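You operate a simulated robot arm through the tools that you are given. There is no shell and no other tool.

Carry out the task below with a simulated two-armed robot. There is one attempt and no reset: what you move stays moved.

## Task
Change the button press to the S die and cover the small button.
Fine: the L die goes back in the button die stand; one stroke of the lever.

Only the result counts: the job must be done as asked and must still hold three seconds after the hand-in. Knocking over, shifting, dropping, spilling or breaking anything else fails it. Lids that push on must go on centred and level and be pressed home; caps that screw on are set level and turned clockwise until they are tight.

## Robot
Two 7-joint arms with fingered hands on one trunk that stands fixed in place. Base frame: the origin is at the foot of the trunk, x ahead of it, y to its left, z up; the work surface is at about z = 0.8. Readings come in m, rad, newtons and seconds.
The left shoulder is at [0.067, 0.17, 1.206], the right one opposite. With the tool pointing down near the work surface each hand reaches from about 0.26 to 0.76 m from the base axis, measured 20 degrees to its own side. Payload 4 kg a hand.
Tool frame (each hand has its own): the origin (TCP) lies between the finger pads and is the grasp point; the fingertips stand 0.026 m ahead of it; z points along the fingers, y is the line along which they close. The gripper opens to 0.132 m; its body begins 0.073 m behind the TCP. The gripper is a hand of 4 fingers: y runs from the thumb to the fingers, the wrist lies at [0, 0, -0.224] in the tool frame, and closing takes about 1.5 s.
Orientation is told as [roll, pitch, yaw] about the base's x, y, z axes, in that order, counted from this pose: with the fingers straight down and closing along the base's y, the tool's x points along the base's -x, its y along +y and its z along -z.

## Interface
- The arms move only by the tool jog_arm. It takes "left_deltas", "right_deltas" or both (then of equal length, played together; a hand with none holds still); each is a list of rows, each an object (a shift or turn left out is 0, a gripper value left out holds the last) with "dr": the turn, a rotation vector about the tool's x, y, z in rad, a list of three; "xyz": the shift along the tool's x, y, z in mm, a list of three; "jaw": the closure in counts, from 0 (fully open) to 255 (shut). In form: [{"dr": [ax, ay, az], "xyz": [tx, ty, tz], "jaw": jaw}, ...]. A call has 1 to 20 rows; each row is the pose to reach, as a shift and turn from the pose commanded when the call began, along the tool's axes at that moment. A row lasts 0.2 s, in which the tool goes at most 0.05 m and 0.15 rad; a call with a longer step from one row to the next is refused whole, and so is a gripper value outside its range. Where a pose cannot be reached the arm comes as near as it can. A force on the tool above 50 N (or 10 N above the force at the start of the call, whichever is more), or a blocked arm, ends the call early, and 0.2 s more pass. The fingers move at their own pace (about 0.108 m/s each) and stop on an object; they squeeze with about 24 N. The grip force told is the motor's: it shows also when the fingers shut on nothing. Time passes only in rows, and 0.2 s behind the last, so rows that repeat a pose let the fingers close. It gives the time, the measured TCP pose, the force on the tool (base axes), the opening and the grip force at its end, in the units of the frame above (readings bear some noise), with the torque about the TCP (base axes, N m) and any sound that the robot's microphone picked up, and new pictures: "pictures" is both (left out), scene, wrist or none (wrist: the cameras of the hands that moved).
- Cameras (640 x 400 px; columns grow to the right, rows downward): "scene" is now at [0.1388, -0.0528, 1.396]; the picture's right is [-0.58, -0.81, 0.00], its down [-0.35, 0.25, -0.90] and it looks along [0.73, -0.52, -0.43] (base axes); focal length 214 px, centre (320, 200). "left" rides on the left gripper at [-0.073, 0.006, -0.094] in its tool frame; the picture's right is [-0.08, -1.00, 0.00], its down [0.78, -0.06, -0.62] and it looks along [0.61, -0.05, 0.79] (tool axes); focal length 230 px, centre (320, 200). "right" rides on the right gripper at [0.073, 0.006, -0.094] in its tool frame; the picture's right is [-0.08, 1.00, 0.00], its down [-0.78, -0.06, -0.62] and it looks along [-0.61, -0.05, 0.79] (tool axes); focal length 230 px, centre (320, 200).
- slide_trunk(by): moves the trunk up (or, below 0, down) by that many m; the arms and the scene camera ride with it, the base frame stays. It gives what a move gives, with no picture.
- preshape(shape, hand): the hand has 4 fingers and takes this shape, open, in about a second: jaw (thumb against the fingers, like two jaws); tri (thumb and two fingers); tip (a fingertip pinch); poke (one finger out to press); point (the index stretched); flat (the hand flat); cup (the hand cupped); fist (a fist). The gripper value then closes the fingers along that shape, each until it touches; the sizes above hold for jaw. It gives what a move gives, with no picture.
- pan_tilt(pan, tilt): turns the head with the scene camera to pan (to the left, within 1.396 rad either way) and tilt (down, from -0.506 to 1.204), counted from straight ahead of the robot (the tilt from the chest, where the trunk bows). It gives what a move gives, and a new picture of the scene camera.
- locate(camera, pixels): for up to 12 pixels [column, row] of the newest picture of that camera ("zoom" is the newest enlarged one), the place [x, y, z] in the base frame of the surface seen there, good to about 0.003 m. It takes no simulated time.
- inspect(camera, box): a new picture of the part [left, top, right, bottom] of that camera's present view, enlarged. It takes no simulated time.
- hand_in(): hands the job in; it is judged then, once.

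Unless the task says otherwise, let go and move clear before handing in.

The tools are called after "Emit:" as name(argument=value, ...) on one line, values as JSON. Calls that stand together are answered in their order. jog_arm: Moves the arms, as the interface text tells. Its arguments: {"type":"object","properties":{"left_deltas":{"type":"array","items":{"type":"object","properties":{"dr":{"type":"array","items":{"type":"number"}},"xyz":{"type":"array","items":{"type":"number"}},"jaw":{"type":"number"}}}},"right_deltas":{"type":"array","items":{"type":"object","properties":{"dr":{"type":"array","items":{"type":"number"}},"xyz":{"type":"array","items":{"type":"number"}},"jaw":{"type":"number"}}}},"pictures":{"type":"string","enum":["both","scene","wrist","none"]}},"required":[]} The other tools are called the same way: slide_trunk (by) moves the trunk up or down; preshape (shape, hand) gives the hand a shape; pan_tilt (pan, tilt) turns the head that bears the scene camera; locate (camera, pixels) gives the place of the surface under pixels of a picture; inspect (camera, box) takes an enlarged picture of a part of a camera's view; hand_in () hands the job in.

At the start:

```text
t: 0.0
left_tcp_pos: [0.3828, -0.0696, 1.3278]
left_tool_rot: [0.0, 0.001, 0.0]
left_contact_force: [-0.4, 0.2, 0.0]
left_ft_torque: [0.0, -0.01, 0.0]
left_opening: 0.1318
left_grasp_force: 0.0
left_shape: jaw
right_tcp_pos: [0.3544, -0.4011, 1.2419]
right_tool_rot: [-0.001, -0.002, 0.001]
right_contact_force: [-0.4, -0.2, 0.3]
right_ft_torque: [0.04, 0.01, -0.02]
right_opening: 0.1318
right_grasp_force: 0.0
right_shape: jaw
trunk travel left (down, up): [-0.219, 0.132]
head pan, tilt (commanded): [-0.618, 0.45]
```

scene: 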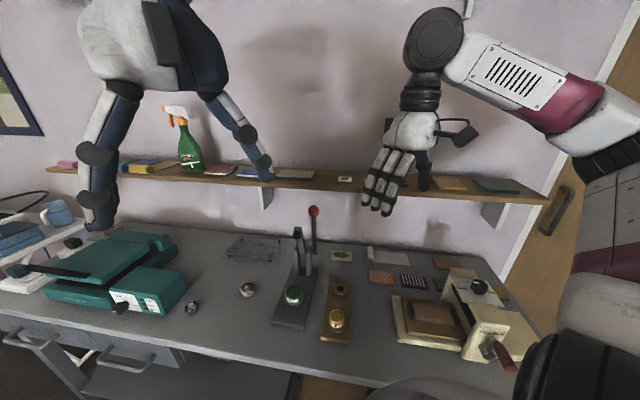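
right: 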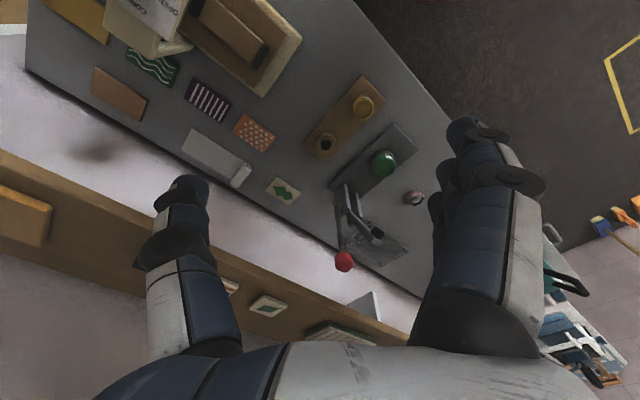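
left: 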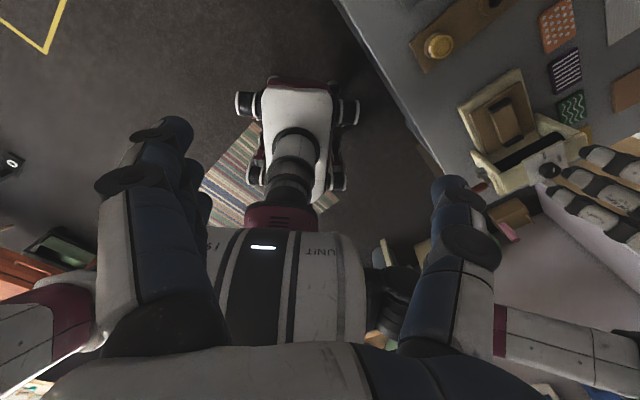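

The scene shows a lever press with a red knob near (313,210), a green die near (293,295), a wooden stand with a brass die near (336,318), and small round items near (247,289) and (192,307). I'll enlarge these areas before moving anything.

Emit:
inspect(camera="scene", box=[220, 190, 380, 350])

Emit:
inspect(camera="right", box=[220, 60, 460, 280])

Emit:
inspect(camera="scene", box=[300, 220, 540, 370])

Emit:
locate(camera="scene", pixels=[[313, 210], [297, 232], [293, 295], [336, 318], [341, 290], [247, 289], [192, 307], [341, 256], [380, 277], [413, 281], [290, 322], [303, 260]])

```text
2.50 times, centred on (300, 270) of scene
```

zoom: 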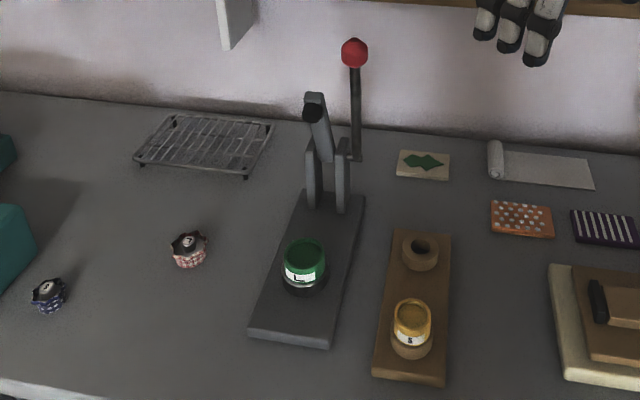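

```text
1.82 times, centred on (340, 170) of right
```

zoom: 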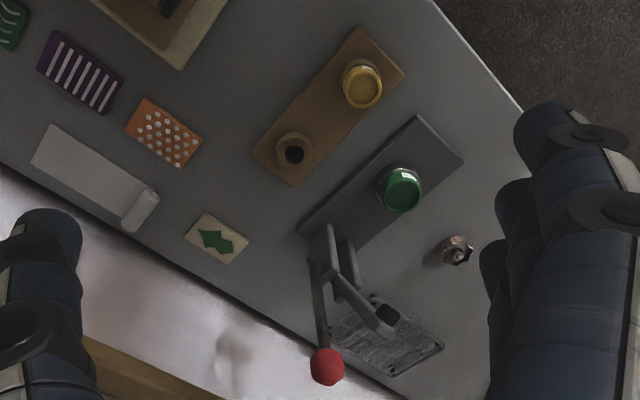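

```text
2.67 times, centred on (420, 295) of scene
```

zoom: 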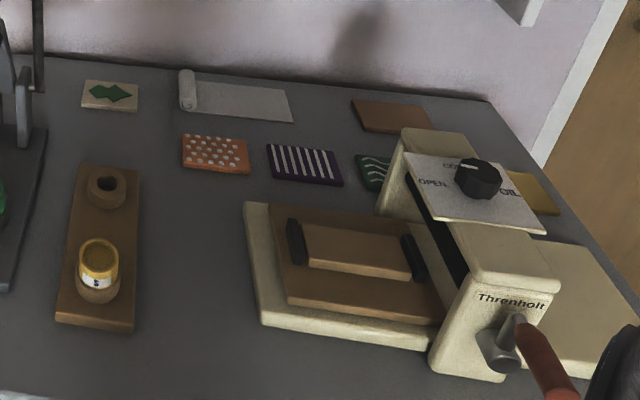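

```text
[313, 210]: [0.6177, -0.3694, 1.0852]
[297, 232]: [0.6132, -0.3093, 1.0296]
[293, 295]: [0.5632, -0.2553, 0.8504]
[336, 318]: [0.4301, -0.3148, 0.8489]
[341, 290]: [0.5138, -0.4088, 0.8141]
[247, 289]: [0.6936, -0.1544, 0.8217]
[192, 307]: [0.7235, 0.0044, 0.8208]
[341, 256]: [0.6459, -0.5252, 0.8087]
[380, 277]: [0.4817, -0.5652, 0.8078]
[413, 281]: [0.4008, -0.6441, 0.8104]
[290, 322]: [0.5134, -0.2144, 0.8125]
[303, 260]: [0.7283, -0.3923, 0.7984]
```

The dies are labelled: green "L" sits on the press at about (0.563,-0.255) and yellow "S" sits in the stand at about (0.430,-0.315). The two fabric-wrapped pieces are pink at (247,289) and blue at (192,307), so I'll point the head down for a closer look and enlarge each.

Emit:
pan_tilt(pan=-0.45, tilt=0.75)

```text
t: 0.8
left_tcp_pos: [0.3826, -0.0701, 1.327]
left_tool_rot: [-0.001, -0.001, 0.002]
left_contact_force: [0.2, -0.9, 0.0]
left_ft_torque: [-0.02, 0.02, 0.02]
left_opening: 0.132
left_grasp_force: 0.2
left_shape: jaw
right_tcp_pos: [0.3553, -0.4018, 1.2414]
right_tool_rot: [-0.002, 0.001, 0.001]
right_contact_force: [1.3, 0.1, -0.5]
right_ft_torque: [0.03, 0.02, -0.03]
right_opening: 0.1318
right_grasp_force: 0.1
right_shape: jaw
trunk travel left (down, up): [-0.219, 0.132]
head pan, tilt (commanded): [-0.45, 0.75]
```

scene: 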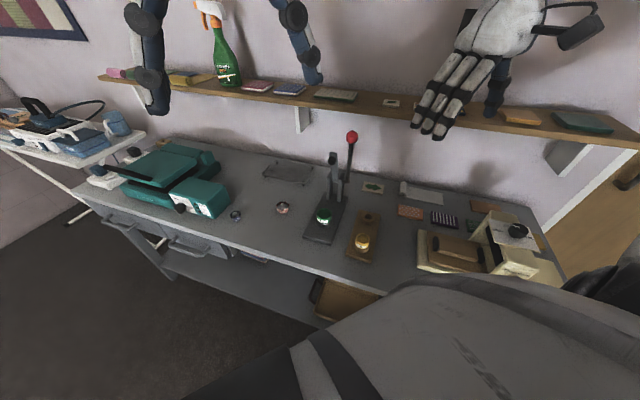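

Emit:
inspect(camera="scene", box=[215, 190, 311, 250])

Emit:
inspect(camera="scene", box=[295, 120, 391, 270])

Emit:
inspect(camera="scene", box=[300, 200, 396, 260])

Emit:
inspect(camera="scene", box=[355, 80, 451, 140])

```text
6.67 times, centred on (263, 220) of scene
```

zoom: 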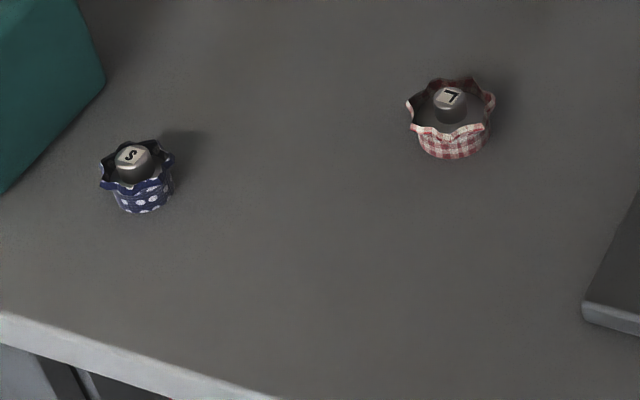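

```text
2.67 times, centred on (343, 195) of scene
```

zoom: 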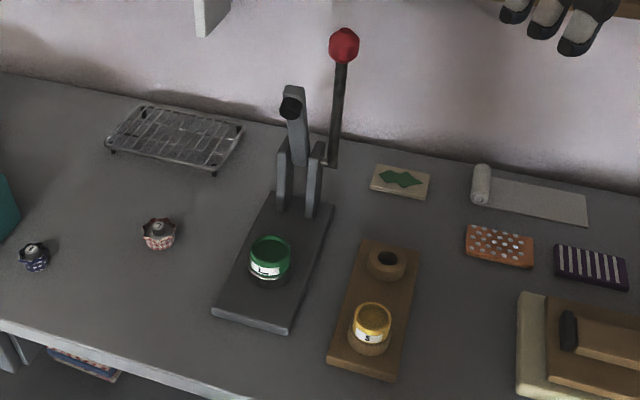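

```text
6.67 times, centred on (348, 230) of scene
```

zoom: 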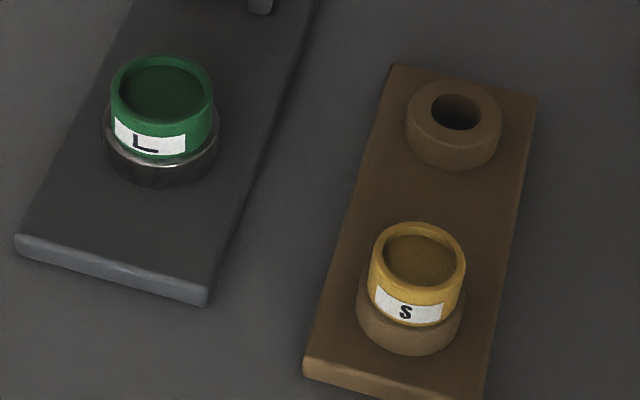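

```text
6.67 times, centred on (403, 110) of scene
```

zoom: 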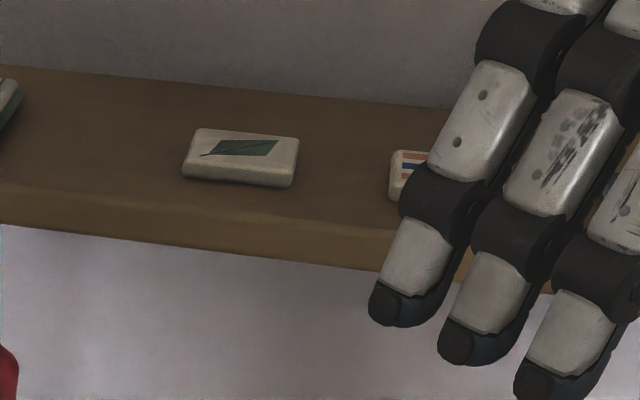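

The blue piece is the "S" button and the checked pink one is "L". The dies are open-top cups sitting in sockets. I'll measure the press, stand and button from enlarged views.

Emit:
inspect(camera="scene", box=[300, 200, 396, 260])

Emit:
locate(camera="zoom", pixels=[[162, 60], [162, 150], [113, 95], [211, 95], [120, 165], [30, 240], [205, 295], [160, 85], [160, 175], [250, 120], [100, 30], [215, 280]])

Emit:
locate(camera="zoom", pixels=[[417, 226], [417, 280], [370, 255], [463, 258], [455, 112], [455, 84], [410, 112], [499, 112], [455, 135], [395, 70], [535, 98], [310, 362]])

```text
6.67 times, centred on (348, 230) of scene
```

zoom: 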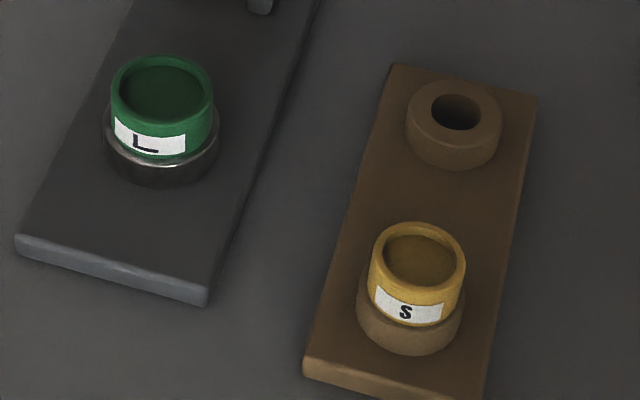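

```text
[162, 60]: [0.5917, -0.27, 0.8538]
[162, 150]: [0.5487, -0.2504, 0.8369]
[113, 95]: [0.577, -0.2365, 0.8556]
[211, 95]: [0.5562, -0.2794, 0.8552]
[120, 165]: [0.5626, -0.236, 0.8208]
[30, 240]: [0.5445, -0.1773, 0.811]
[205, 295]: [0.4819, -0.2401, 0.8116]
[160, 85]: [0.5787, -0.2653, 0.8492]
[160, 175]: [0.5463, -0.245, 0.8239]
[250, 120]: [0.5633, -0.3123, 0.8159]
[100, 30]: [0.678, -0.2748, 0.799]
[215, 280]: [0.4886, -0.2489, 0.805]
```

```text
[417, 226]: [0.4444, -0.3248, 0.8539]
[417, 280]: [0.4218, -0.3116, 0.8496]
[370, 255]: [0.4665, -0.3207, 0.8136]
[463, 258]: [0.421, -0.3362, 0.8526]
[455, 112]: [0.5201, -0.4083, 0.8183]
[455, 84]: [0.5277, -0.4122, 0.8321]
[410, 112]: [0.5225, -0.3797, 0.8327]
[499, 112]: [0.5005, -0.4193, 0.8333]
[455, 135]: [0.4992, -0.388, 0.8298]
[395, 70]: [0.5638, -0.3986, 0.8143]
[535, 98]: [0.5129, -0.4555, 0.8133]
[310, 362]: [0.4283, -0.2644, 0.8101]
```

The L die centre is about (0.567,-0.258) with its rim at z≈0.855, and the empty socket centre is about (0.512,-0.400) with its top at z≈0.832. Next I'll study the press linkage and lever.

Emit:
inspect(camera="scene", box=[300, 125, 396, 185])

Emit:
locate(camera="zoom", pixels=[[345, 75], [335, 200], [250, 265], [215, 215], [230, 330], [225, 370], [195, 320], [275, 350], [280, 390], [200, 380], [215, 250], [330, 120]])

Emit:
inspect(camera="scene", box=[300, 165, 396, 225])

Emit:
inspect(camera="right", box=[310, 110, 470, 280])

```text
6.67 times, centred on (348, 155) of scene
```

zoom: 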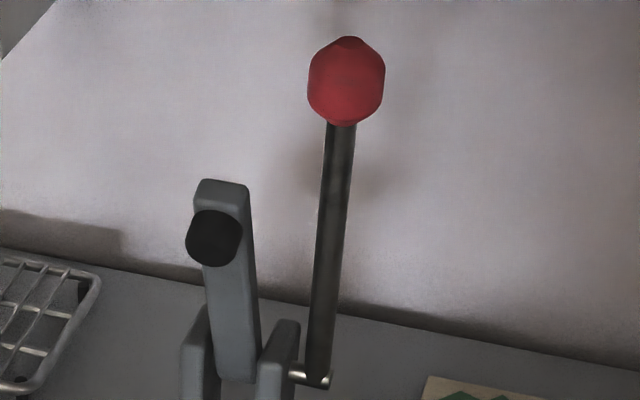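

```text
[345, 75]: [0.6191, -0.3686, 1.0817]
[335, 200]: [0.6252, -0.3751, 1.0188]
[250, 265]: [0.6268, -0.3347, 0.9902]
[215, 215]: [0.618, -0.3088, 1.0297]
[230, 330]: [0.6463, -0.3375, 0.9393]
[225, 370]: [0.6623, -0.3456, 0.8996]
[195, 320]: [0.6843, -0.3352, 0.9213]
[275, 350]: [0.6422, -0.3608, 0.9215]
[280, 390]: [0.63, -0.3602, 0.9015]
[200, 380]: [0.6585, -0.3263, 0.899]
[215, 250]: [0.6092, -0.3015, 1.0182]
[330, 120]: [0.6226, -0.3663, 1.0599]
```

```text
6.67 times, centred on (348, 195) of scene
```

zoom: 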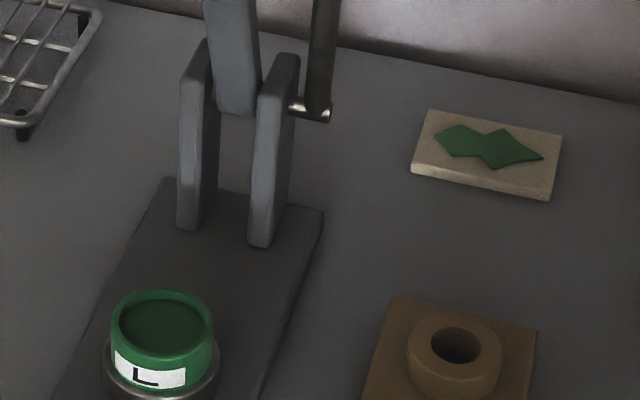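

```text
2.35 times, centred on (390, 195) of right
```

zoom: 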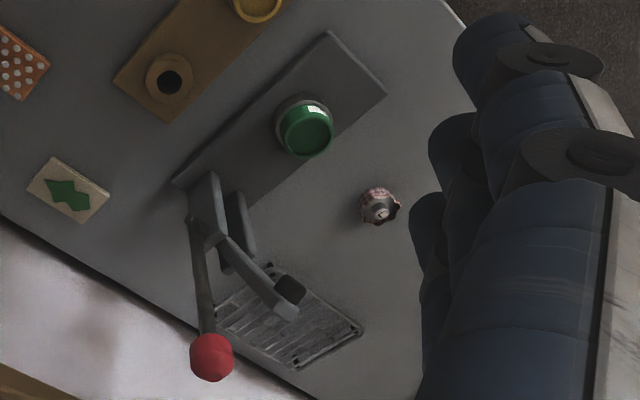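

The punch arm and lever share one axle at about (0.645,-0.335,0.91). The press's long axis runs at 45° in the direction (0.707,-0.707), and the red knob is at about (0.62,-0.37,1.08). I'll yaw the right hand −45° and move it high over the die for a wrist-camera view.

Emit:
jog_arm(right_deltas=[{"xyz": [-31, 25, 14], "dr": [0, 0, 0.131]}, {"xyz": [-62, 50, 27], "dr": [0, 0, 0.262]}, {"xyz": [-93, 75, 41], "dr": [0, 0, 0.393]}, {"xyz": [-124, 100, 54], "dr": [0, 0, 0.524]}, {"xyz": [-155, 125, 68], "dr": [0, 0, 0.655]}, {"xyz": [-186, 151, 82], "dr": [0, 0, 0.785]}], pictures="both")

```text
t: 2.2
left_tcp_pos: [0.3847, -0.0692, 1.326]
left_tool_rot: [0.002, 0.002, 0.001]
left_contact_force: [0.6, -0.6, -0.1]
left_ft_torque: [-0.04, 0.03, -0.02]
left_opening: 0.1323
left_grasp_force: 0.1
left_shape: jaw
right_tcp_pos: [0.5433, -0.2486, 1.1579]
right_tool_rot: [-0.001, 0.0, -0.79]
right_contact_force: [0.1, 1.0, 0.3]
right_ft_torque: [-0.03, 0.01, -0.01]
right_opening: 0.1319
right_grasp_force: 0.2
right_shape: jaw
trunk travel left (down, up): [-0.219, 0.132]
head pan, tilt (commanded): [-0.45, 0.75]
```

scene: 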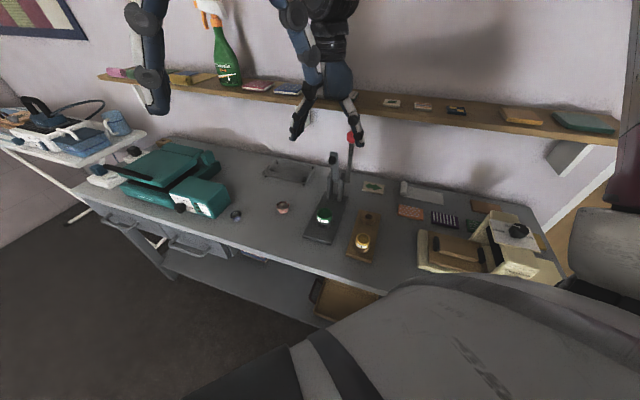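
right: 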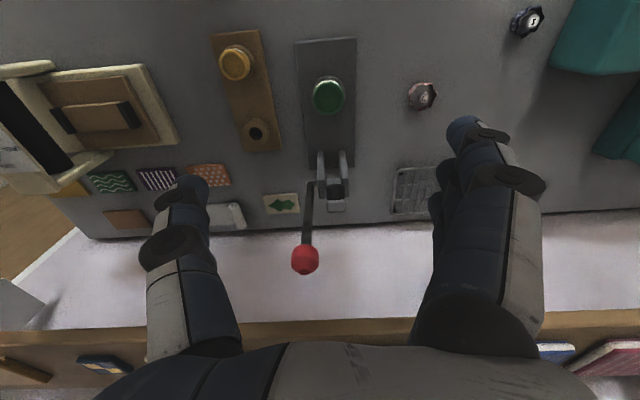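

The wrist view is now clear and the TCP projects at the image centre. The L die is at (328,95), the S die at (236,62), the empty socket at (256,130) and the blue S button at (527,20). I'll measure each through zooms.

Emit:
inspect(camera="right", box=[280, 60, 376, 120])

Emit:
locate(camera="zoom", pixels=[[318, 180], [318, 145], [215, 240], [425, 240], [320, 330], [320, 240], [260, 330], [380, 330], [120, 60], [520, 60], [318, 200], [318, 260]])

Emit:
inspect(camera="right", box=[190, 30, 286, 90])

Emit:
inspect(camera="right", box=[208, 100, 304, 160])

Emit:
inspect(camera="right", box=[480, 0, 576, 60])

```text
6.67 times, centred on (328, 90) of right
```

zoom: 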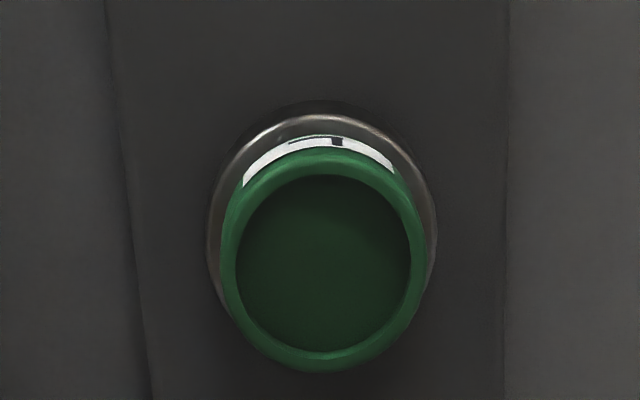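

```text
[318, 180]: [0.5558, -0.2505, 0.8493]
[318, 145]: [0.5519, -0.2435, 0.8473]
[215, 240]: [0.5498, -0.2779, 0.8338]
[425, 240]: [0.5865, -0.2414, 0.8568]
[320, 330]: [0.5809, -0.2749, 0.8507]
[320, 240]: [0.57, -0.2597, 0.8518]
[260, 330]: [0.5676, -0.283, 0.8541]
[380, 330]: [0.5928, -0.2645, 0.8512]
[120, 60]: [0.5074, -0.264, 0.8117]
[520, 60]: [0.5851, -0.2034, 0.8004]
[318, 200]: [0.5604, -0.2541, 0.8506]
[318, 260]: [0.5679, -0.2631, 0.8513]
```

```text
6.67 times, centred on (238, 60) of right
```

zoom: 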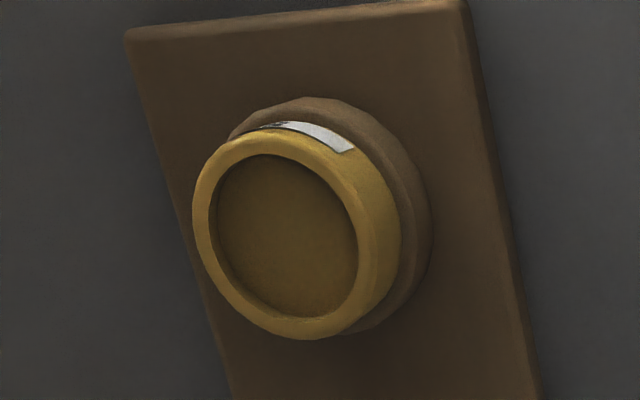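

```text
6.67 times, centred on (256, 130) of right
```

zoom: 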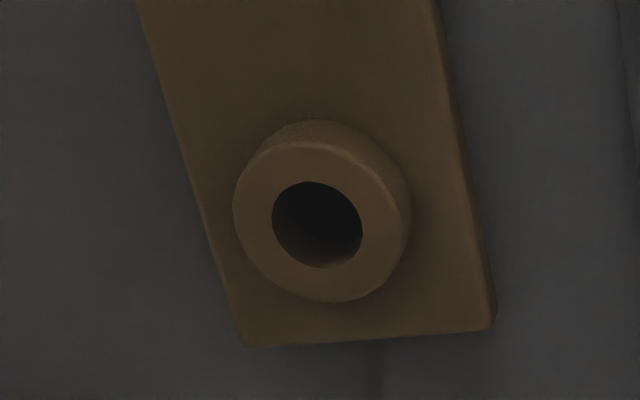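

```text
6.67 times, centred on (528, 30) of right
```

zoom: 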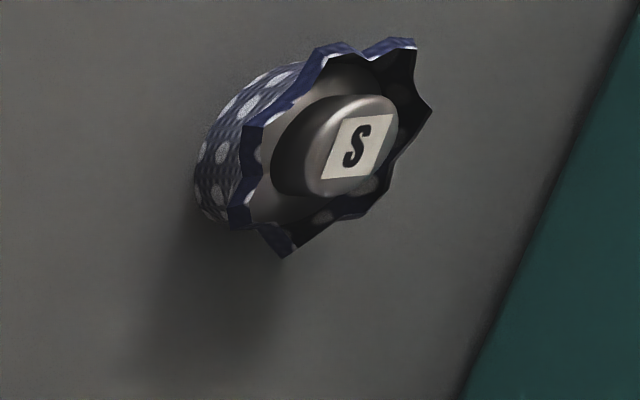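

Analytic centres at rim height put the L die at about (0.570,-0.260), the S die at (0.430,-0.319) and the empty socket at (0.511,-0.400). I now need the hand's size along tool x to judge clearance to the punch, so I'll locate points on the fingers, thumb and punch.

Emit:
inspect(camera="right", box=[120, 90, 560, 365])

Emit:
locate(camera="right", pixels=[[470, 128], [446, 175], [438, 208], [190, 188], [518, 180], [165, 245], [337, 165], [335, 190], [305, 258], [308, 225], [322, 165], [344, 165]])

Emit:
inspect(camera="right", box=[280, 140, 376, 280])

Emit:
inspect(camera="scene", box=[260, 40, 400, 160])

```text
1.45 times, centred on (340, 228) of right
```

zoom: 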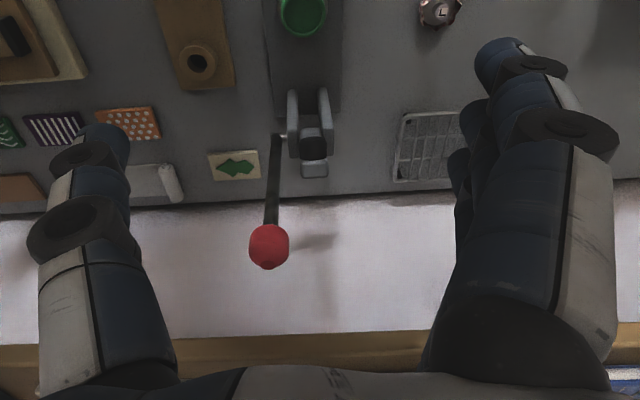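

```text
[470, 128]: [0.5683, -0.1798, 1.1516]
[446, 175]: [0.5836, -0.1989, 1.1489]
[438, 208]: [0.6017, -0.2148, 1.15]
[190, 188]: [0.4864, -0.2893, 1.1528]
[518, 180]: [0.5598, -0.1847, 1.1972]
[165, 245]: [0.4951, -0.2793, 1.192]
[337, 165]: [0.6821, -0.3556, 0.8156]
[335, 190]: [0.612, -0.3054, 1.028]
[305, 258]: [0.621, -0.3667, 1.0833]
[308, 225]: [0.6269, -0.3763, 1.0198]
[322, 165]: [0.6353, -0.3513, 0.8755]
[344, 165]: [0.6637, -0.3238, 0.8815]
```

```text
2.86 times, centred on (328, 210) of right
```

zoom: 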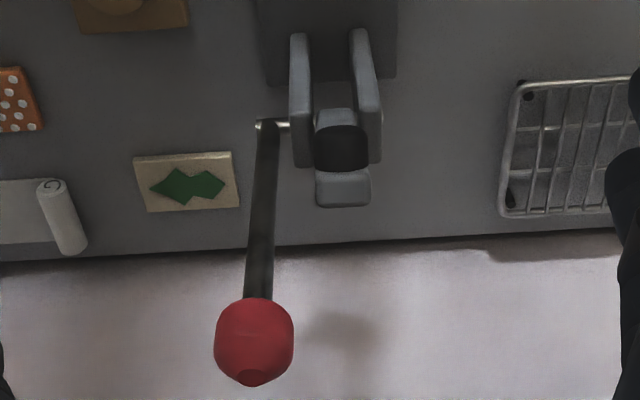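

```text
3.33 times, centred on (330, 100) of scene
```

zoom: 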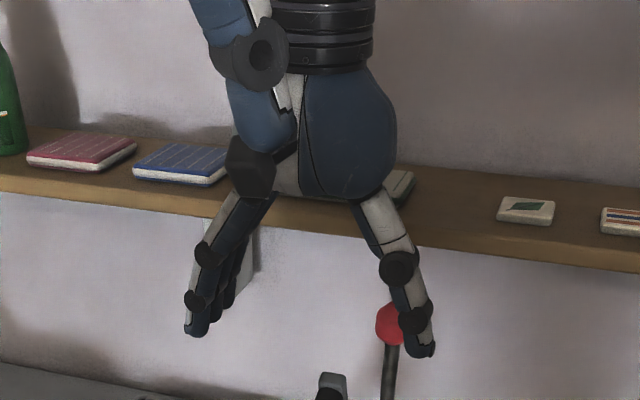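

The fingers sit at tool x ≈ +0.023, 0 and −0.025. The punch is about 0.059 from the die axis at z≈1.02, so a slight 0.15 rad tilt away keeps the palm clear. I'll descend part way above the L die and check alignment.

Emit:
jog_arm(right_deltas=[{"xyz": [-5, 2, 33], "dr": [0, -0.03, 0]}, {"xyz": [-10, 4, 66], "dr": [0, -0.06, 0]}, {"xyz": [-15, 6, 100], "dr": [0, -0.09, 0]}, {"xyz": [-20, 8, 133], "dr": [0, -0.12, 0]}, {"xyz": [-25, 10, 166], "dr": [0, -0.15, 0]}, {"xyz": [-27, 11.7, 199], "dr": [0, -0.15, 0]}, {"xyz": [-27, 11.7, 199], "dr": [0, -0.15, 0]}], pictures="both")

```text
t: 3.8
left_tcp_pos: [0.3814, -0.0695, 1.3273]
left_tool_rot: [-0.001, 0.0, 0.0]
left_contact_force: [0.2, -0.2, -0.8]
left_ft_torque: [0.03, 0.0, 0.01]
left_opening: 0.1318
left_grasp_force: 0.0
left_shape: jaw
right_tcp_pos: [0.5683, -0.2606, 0.9612]
right_tool_rot: [-0.002, -0.152, -0.785]
right_contact_force: [-0.4, 0.0, -0.3]
right_ft_torque: [-0.05, -0.03, 0.02]
right_opening: 0.1318
right_grasp_force: 0.1
right_shape: jaw
trunk travel left (down, up): [-0.219, 0.132]
head pan, tilt (commanded): [-0.45, 0.75]
```

scene: 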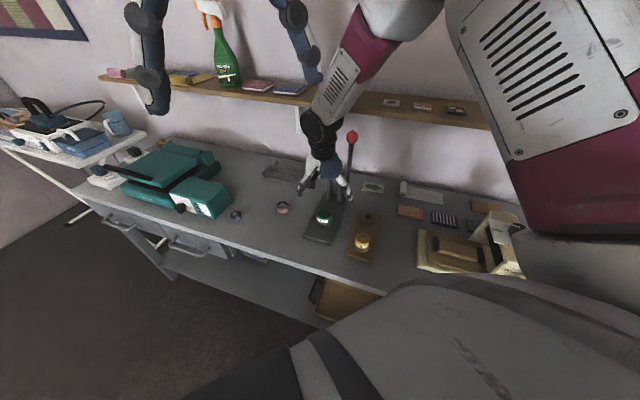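
right: 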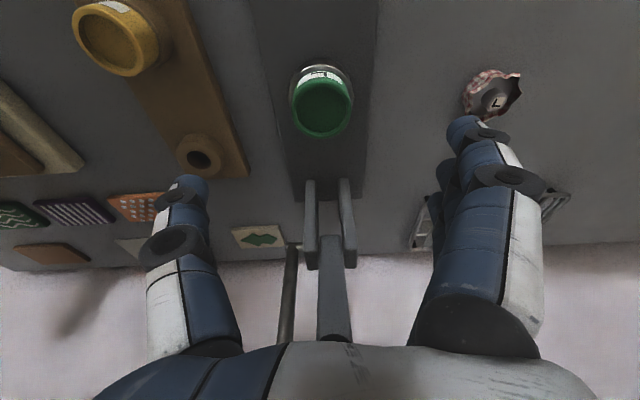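

The die appears at about (323,108), which is close to directly under the TCP. I'll zoom in for the exact rim centre.

Emit:
inspect(camera="right", box=[272, 55, 372, 145])

Emit:
locate(camera="right", pixels=[[323, 110], [300, 108], [344, 108], [322, 134], [319, 85], [293, 95], [353, 95], [321, 66], [198, 155], [470, 130], [190, 185], [445, 175]])

```text
4.44 times, centred on (322, 100) of right
```

zoom: 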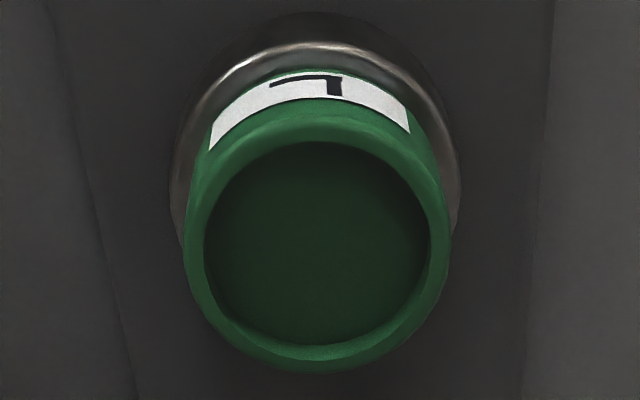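

```text
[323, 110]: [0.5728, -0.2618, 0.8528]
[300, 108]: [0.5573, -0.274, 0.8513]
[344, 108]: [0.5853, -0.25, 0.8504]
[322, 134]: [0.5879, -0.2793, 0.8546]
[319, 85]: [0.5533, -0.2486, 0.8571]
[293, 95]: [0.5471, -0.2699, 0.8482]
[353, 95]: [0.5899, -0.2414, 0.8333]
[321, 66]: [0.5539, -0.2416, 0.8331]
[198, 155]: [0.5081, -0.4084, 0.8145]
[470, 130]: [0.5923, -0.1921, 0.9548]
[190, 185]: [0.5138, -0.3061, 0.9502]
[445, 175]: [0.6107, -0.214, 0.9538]
```

The rim centre is about −1.6 mm in x and +2 mm in y from under the TCP. The rim is at z≈0.8555 and the press ring top at ≈0.833, so I'll descend vertically to TCP z≈0.866 with the fingers still open.

Emit:
jog_arm(right_deltas=[{"xyz": [3, 1, 24]}, {"xyz": [6.3, 2, 48]}, {"xyz": [9.5, 2, 71]}, {"xyz": [11.3, 2, 84]}, {"xyz": [12.6, 2, 94]}, {"xyz": [12.6, 2, 94]}], pictures="both")

```text
t: 5.2
left_tcp_pos: [0.3826, -0.0699, 1.3272]
left_tool_rot: [0.0, 0.0, 0.001]
left_contact_force: [0.0, 0.2, -0.4]
left_ft_torque: [-0.01, 0.0, -0.02]
left_opening: 0.132
left_grasp_force: 0.1
left_shape: jaw
right_tcp_pos: [0.5716, -0.2613, 0.8647]
right_tool_rot: [-0.001, -0.15, -0.785]
right_contact_force: [-0.1, -0.5, 0.9]
right_ft_torque: [-0.02, -0.02, 0.03]
right_opening: 0.132
right_grasp_force: 0.0
right_shape: jaw
trunk travel left (down, up): [-0.219, 0.132]
head pan, tilt (commanded): [-0.45, 0.75]
```

scene: 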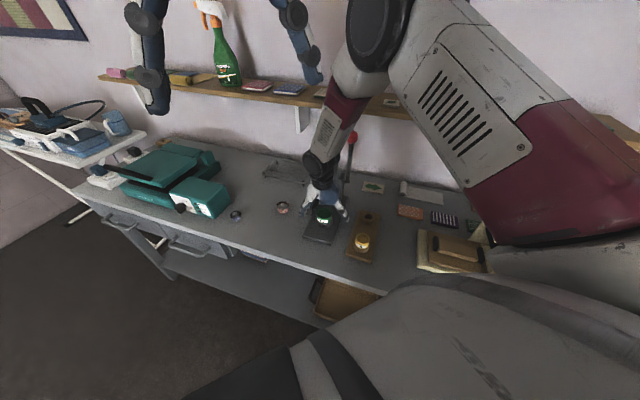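
right: 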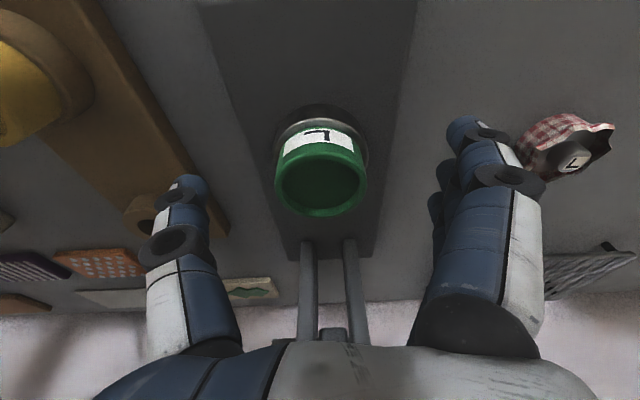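

The die is centred between the fingers at about (320,185), with the hand clear of the L button at (570,140) and of the press. I'll close on the die now.

Emit:
jog_arm(right_deltas=[{"jaw": 255}, {"jaw": 255}, {"jaw": 255}, {"jaw": 255}, {"jaw": 255}, {"jaw": 255}, {"jaw": 255}, {"jaw": 255}], pictures="both")

```text
t: 7.0
left_tcp_pos: [0.3832, -0.0695, 1.3276]
left_tool_rot: [-0.001, 0.0, 0.001]
left_contact_force: [0.3, 0.0, -0.4]
left_ft_torque: [-0.03, -0.03, -0.04]
left_opening: 0.1319
left_grasp_force: 0.1
left_shape: jaw
right_tcp_pos: [0.5719, -0.2608, 0.8663]
right_tool_rot: [0.001, -0.151, -0.785]
right_contact_force: [0.0, 0.1, -0.5]
right_ft_torque: [0.0, 0.0, -0.02]
right_opening: 0.0383
right_grasp_force: 23.8
right_shape: jaw
trunk travel left (down, up): [-0.219, 0.132]
head pan, tilt (commanded): [-0.45, 0.75]
```

scene: 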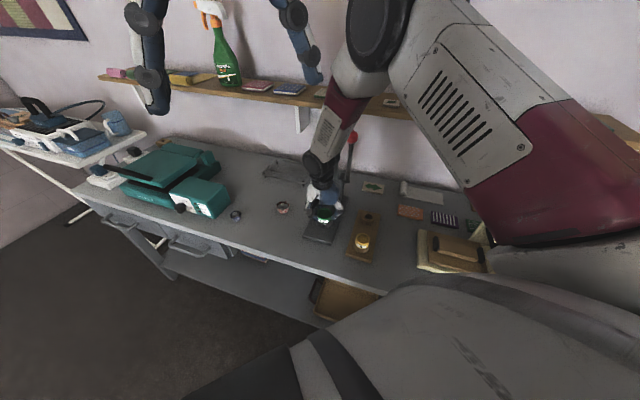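
right: 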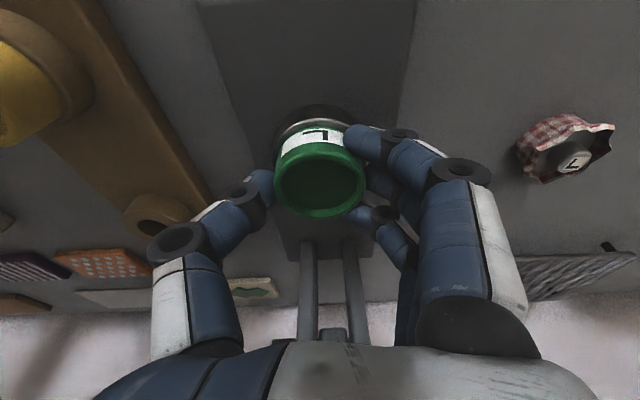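

Grip force is 23.8 N and the fingers wrap the die at (320,180). I'll lift it straight up 60 mm and check that it comes along.

Emit:
jog_arm(right_deltas=[{"xyz": [-0.75, 0, -5], "jaw": 255}, {"xyz": [-2.2, 0, -15], "jaw": 255}, {"xyz": [-4.5, 0, -30], "jaw": 255}, {"xyz": [-6.7, 0, -45], "jaw": 255}, {"xyz": [-8.9, 0, -59], "jaw": 255}, {"xyz": [-8.9, 0, -59], "jaw": 255}], pictures="both")

```text
t: 8.4
left_tcp_pos: [0.3837, -0.0706, 1.3264]
left_tool_rot: [0.0, 0.0, -0.002]
left_contact_force: [1.3, -0.1, 0.0]
left_ft_torque: [0.02, 0.03, 0.03]
left_opening: 0.1321
left_grasp_force: 0.0
left_shape: jaw
right_tcp_pos: [0.5725, -0.2607, 0.925]
right_tool_rot: [0.0, -0.149, -0.785]
right_contact_force: [0.3, -0.3, -0.2]
right_ft_torque: [-0.01, 0.02, -0.01]
right_opening: 0.0385
right_grasp_force: 24.2
right_shape: jaw
trunk travel left (down, up): [-0.219, 0.132]
head pan, tilt (commanded): [-0.45, 0.75]
```

scene: 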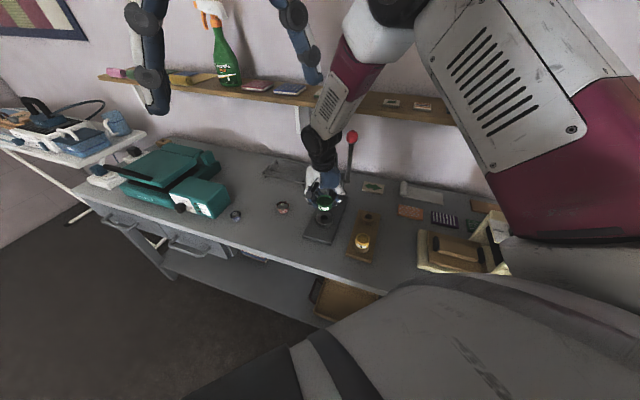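
right: 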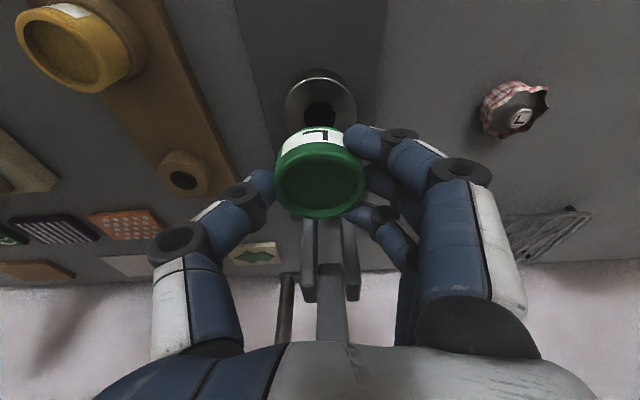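

The die lifted cleanly and the press's socket hole shows at (320,112). I'll zoom to check the stem and tilt of the held die, and remeasure both socket holes.

Emit:
inspect(camera="scene", box=[290, 170, 370, 250])

Emit:
inspect(camera="right", box=[260, 60, 380, 230])

Emit:
inspect(camera="right", box=[130, 130, 230, 220])

Emit:
locate(camera="right", pixels=[[321, 155], [280, 190], [362, 190], [319, 213], [321, 190], [319, 75], [292, 100], [350, 100], [160, 175], [205, 175], [180, 155], [184, 182]])

```text
5.00 times, centred on (330, 210) of scene
```

zoom: 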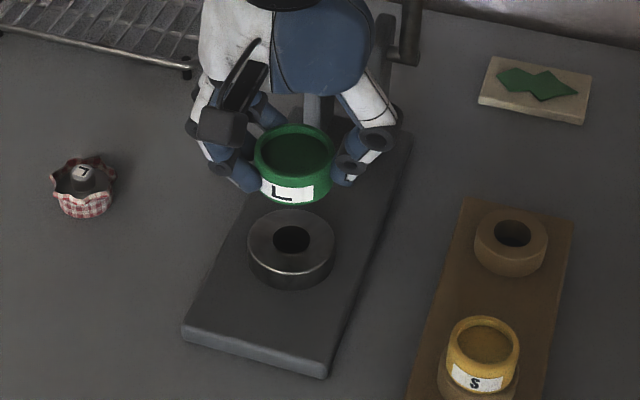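

```text
2.35 times, centred on (320, 145) of right
```

zoom: 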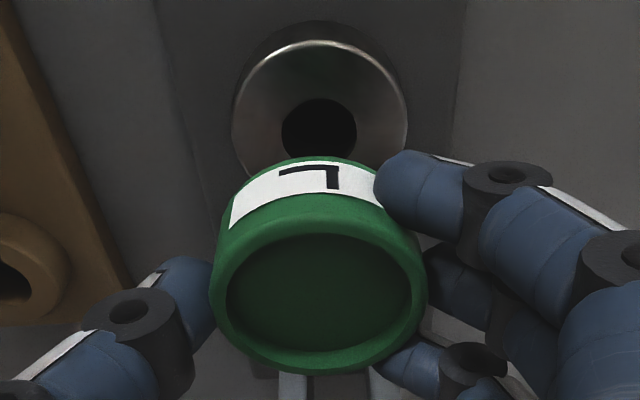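

```text
4.44 times, centred on (180, 175) of right
```

zoom: 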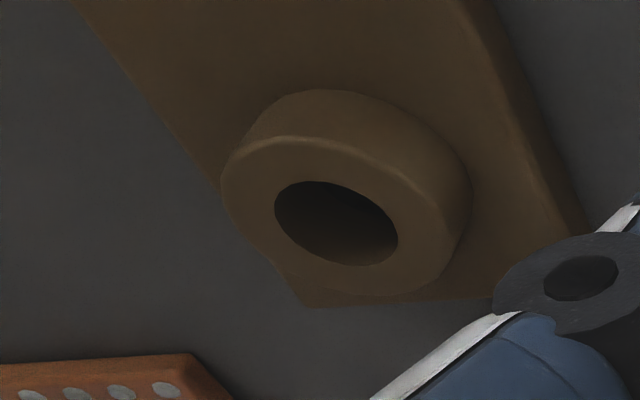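

```text
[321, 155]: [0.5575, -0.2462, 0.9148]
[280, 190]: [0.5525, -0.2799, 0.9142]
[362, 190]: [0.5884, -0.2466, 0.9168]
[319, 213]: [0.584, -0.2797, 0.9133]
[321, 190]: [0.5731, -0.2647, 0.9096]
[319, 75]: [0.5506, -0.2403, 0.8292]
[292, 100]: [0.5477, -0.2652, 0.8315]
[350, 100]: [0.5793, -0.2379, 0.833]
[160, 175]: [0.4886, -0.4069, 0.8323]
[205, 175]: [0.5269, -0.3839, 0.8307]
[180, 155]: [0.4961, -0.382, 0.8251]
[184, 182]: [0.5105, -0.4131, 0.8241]
```

The held die's centre matches the TCP to within about 1 mm and it sits level. The stand hole reprojects to about (0.512,-0.400), so I'll raise 30 mm and translate above it.

Emit:
jog_arm(right_deltas=[{"xyz": [-4.5, 0, -29.7], "jaw": 255}, {"xyz": [-15.6, -28, -28], "jaw": 255}, {"xyz": [-26.6, -56, -26.4], "jaw": 255}, {"xyz": [-37.7, -84, -24.7], "jaw": 255}, {"xyz": [-48.8, -112, -23], "jaw": 255}, {"xyz": [-59.8, -140.4, -21.4], "jaw": 255}, {"xyz": [-59.8, -140.4, -21.4], "jaw": 255}, {"xyz": [-59.8, -140.4, -21.4], "jaw": 255}], pictures="both")

```text
t: 10.2
left_tcp_pos: [0.383, -0.0689, 1.3277]
left_tool_rot: [0.0, 0.0, 0.0]
left_contact_force: [0.2, 0.1, 0.5]
left_ft_torque: [-0.01, -0.03, -0.01]
left_opening: 0.1318
left_grasp_force: 0.0
left_shape: jaw
right_tcp_pos: [0.5126, -0.4009, 0.9544]
right_tool_rot: [0.0, -0.15, -0.786]
right_contact_force: [0.8, -0.2, -0.2]
right_ft_torque: [0.02, -0.01, 0.0]
right_opening: 0.0383
right_grasp_force: 24.2
right_shape: jaw
trunk travel left (down, up): [-0.219, 0.132]
head pan, tilt (commanded): [-0.45, 0.75]
```

scene: 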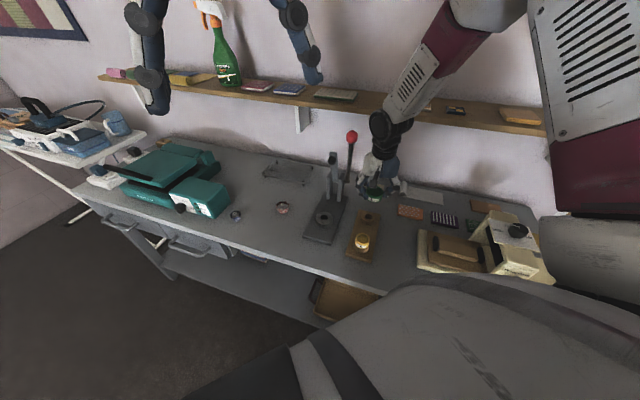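
right: 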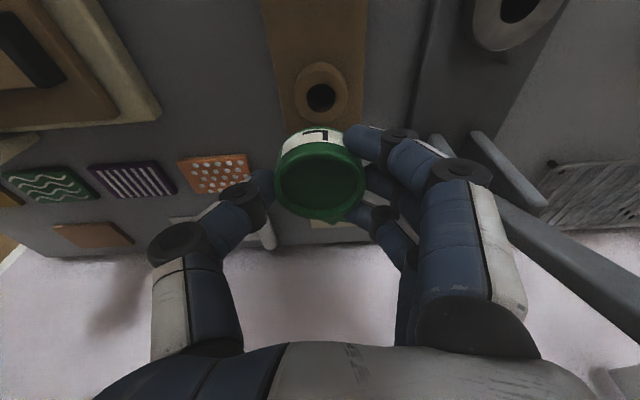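

The stand hole is visible at about (321,97), just beyond the held die. I'll zoom to measure the remaining offset.

Emit:
inspect(camera="right", box=[270, 55, 370, 135])

Emit:
inspect(camera="scene", box=[325, 150, 421, 250])

Emit:
locate(camera="right", pixels=[[297, 95], [346, 95], [321, 66], [320, 118], [321, 155], [280, 190], [362, 190], [319, 213], [545, 225], [480, 150], [600, 280], [560, 195]])

```text
5.00 times, centred on (320, 95) of right
```

zoom: 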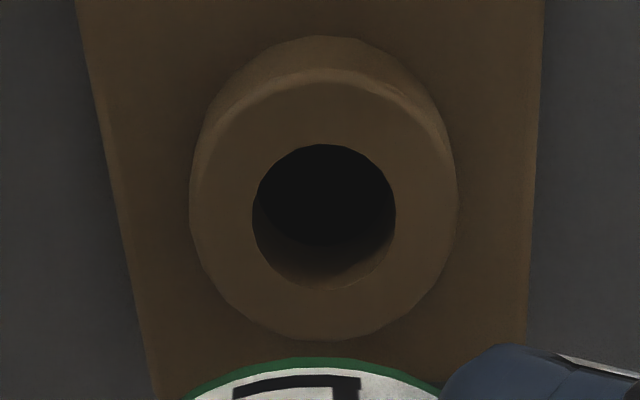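

```text
4.00 times, centred on (373, 200) of scene
```

zoom: 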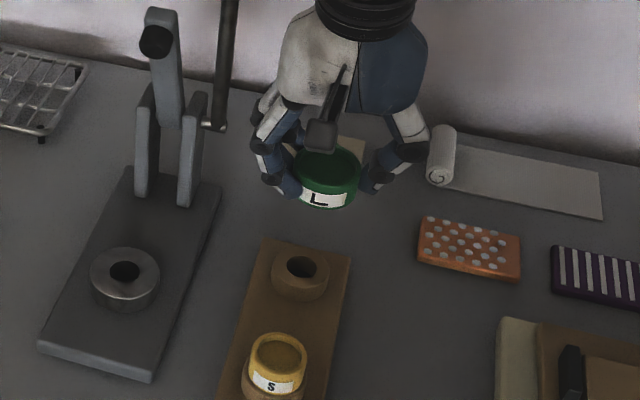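

```text
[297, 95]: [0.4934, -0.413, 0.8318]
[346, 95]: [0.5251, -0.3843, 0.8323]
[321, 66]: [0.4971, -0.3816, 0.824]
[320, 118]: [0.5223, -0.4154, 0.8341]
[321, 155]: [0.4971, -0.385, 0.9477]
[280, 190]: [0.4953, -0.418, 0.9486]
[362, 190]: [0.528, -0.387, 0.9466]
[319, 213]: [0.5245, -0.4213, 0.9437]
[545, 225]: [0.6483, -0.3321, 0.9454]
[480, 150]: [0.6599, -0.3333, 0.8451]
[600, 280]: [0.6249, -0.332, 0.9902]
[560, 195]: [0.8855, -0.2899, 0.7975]
```

The hole centre is about +1.6 mm in y from the held die and essentially aligned in x. I'll correct that while descending to just above the socket.

Emit:
jog_arm(right_deltas=[{"xyz": [0, 1.6, 0], "jaw": 255}, {"xyz": [3, 1.6, 22], "jaw": 255}, {"xyz": [6.4, 1.6, 44], "jaw": 255}, {"xyz": [9.0, 1.6, 62], "jaw": 255}, {"xyz": [9.0, 1.6, 62], "jaw": 255}], pictures="both")

```text
t: 11.4
left_tcp_pos: [0.3836, -0.0712, 1.329]
left_tool_rot: [0.0, 0.0, 0.0]
left_contact_force: [-0.5, 0.6, -0.7]
left_ft_torque: [-0.02, -0.01, -0.02]
left_opening: 0.132
left_grasp_force: 0.0
left_shape: jaw
right_tcp_pos: [0.5123, -0.3985, 0.8942]
right_tool_rot: [-0.001, -0.149, -0.786]
right_contact_force: [-0.3, -0.6, -1.3]
right_ft_torque: [-0.02, -0.03, 0.02]
right_opening: 0.0384
right_grasp_force: 24.3
right_shape: jaw
trunk travel left (down, up): [-0.219, 0.132]
head pan, tilt (commanded): [-0.45, 0.75]
```

scene: 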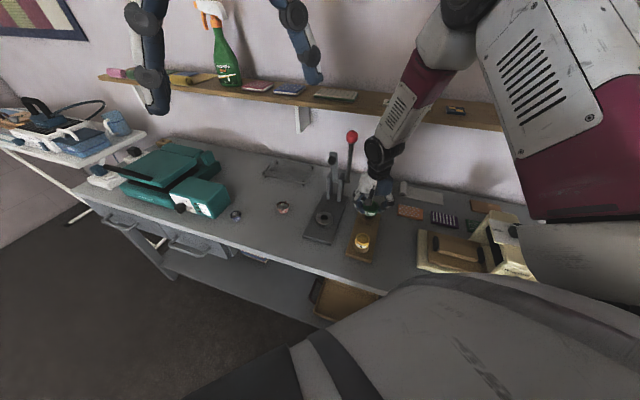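
right: 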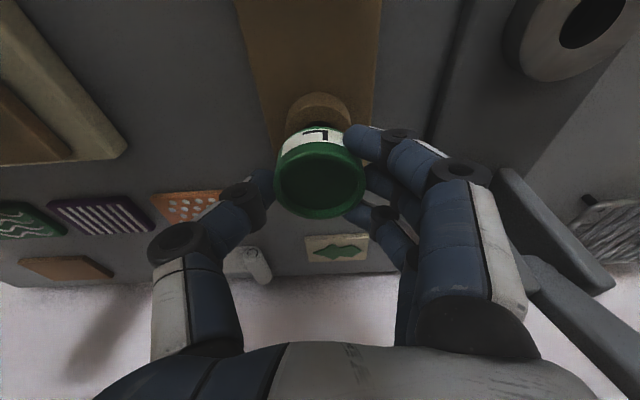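

The socket ring shows at (318,110), just behind the die, and there's no contact force yet. I'll enlarge both views to check alignment before inserting.

Emit:
inspect(camera="right", box=[260, 70, 380, 145])

Emit:
inspect(camera="scene", box=[335, 170, 415, 240])

```text
5.33 times, centred on (320, 108) of right
```

zoom: 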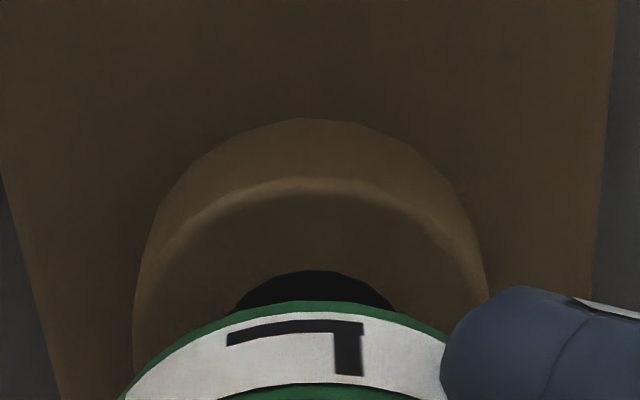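

```text
5.71 times, centred on (375, 205) of scene
```

zoom: 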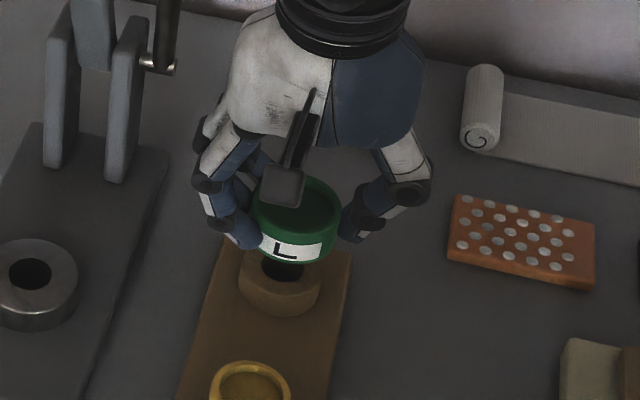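

From the wrist view the hole is within about 1 mm of the die axis, at roughly −1.3 mm in x and +0.5 mm in y. I'll cross-check with a tighter scene zoom and depth points before inserting.

Emit:
inspect(camera="scene", box=[348, 190, 396, 230])

Emit:
locate(camera="zoom", pixels=[[320, 170], [320, 190], [290, 200], [260, 300], [320, 300], [250, 270], [260, 340], [340, 240], [240, 220], [170, 280], [300, 350], [400, 150]])

```text
10.00 times, centred on (372, 210) of scene
```

zoom: 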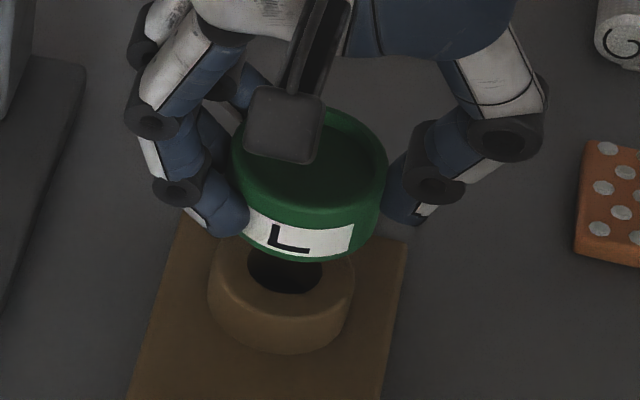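

```text
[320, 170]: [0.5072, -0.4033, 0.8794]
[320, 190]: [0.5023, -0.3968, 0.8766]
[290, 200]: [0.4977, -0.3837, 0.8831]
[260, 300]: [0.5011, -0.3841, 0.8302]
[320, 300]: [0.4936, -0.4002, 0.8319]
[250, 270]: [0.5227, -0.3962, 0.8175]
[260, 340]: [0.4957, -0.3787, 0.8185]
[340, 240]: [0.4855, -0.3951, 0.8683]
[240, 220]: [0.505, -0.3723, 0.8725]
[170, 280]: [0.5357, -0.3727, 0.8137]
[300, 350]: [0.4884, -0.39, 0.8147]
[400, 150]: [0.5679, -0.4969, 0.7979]
```

The scene view confirms the alignment: die rim centre (370.9,206) against a predicted column of 370.8 above the hole. I'll apply a small correction and lower in short steps, watching the force.

Emit:
jog_arm(right_deltas=[{"xyz": [-0.7, 0.4, 2], "jaw": 255}, {"xyz": [-0.1, 0.4, 6], "jaw": 255}, {"xyz": [0.5, 0.4, 10], "jaw": 255}, {"xyz": [0.9, 0.4, 12.5], "jaw": 255}, {"xyz": [0.9, 0.4, 12.5], "jaw": 255}], pictures="wrist")

Emit:
inspect(camera="scene", box=[348, 190, 396, 230])

```text
t: 12.6
left_tcp_pos: [0.3837, -0.0692, 1.3271]
left_tool_rot: [0.0, 0.0, 0.0]
left_contact_force: [1.3, 0.1, 0.0]
left_ft_torque: [-0.04, 0.01, -0.01]
left_opening: 0.132
left_grasp_force: 0.1
left_shape: jaw
right_tcp_pos: [0.5127, -0.3996, 0.8806]
right_tool_rot: [0.002, -0.15, -0.786]
right_contact_force: [-0.2, 0.3, -0.5]
right_ft_torque: [0.01, -0.01, 0.01]
right_opening: 0.0382
right_grasp_force: 23.9
right_shape: jaw
trunk travel left (down, up): [-0.219, 0.132]
head pan, tilt (commanded): [-0.45, 0.75]
```

right: 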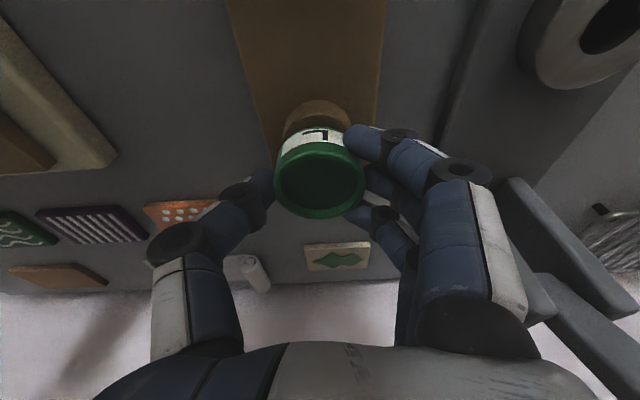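

```text
10.00 times, centred on (372, 210) of scene
```

zoom: 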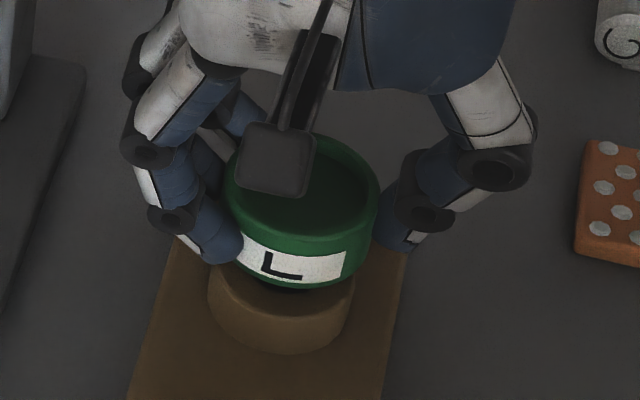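

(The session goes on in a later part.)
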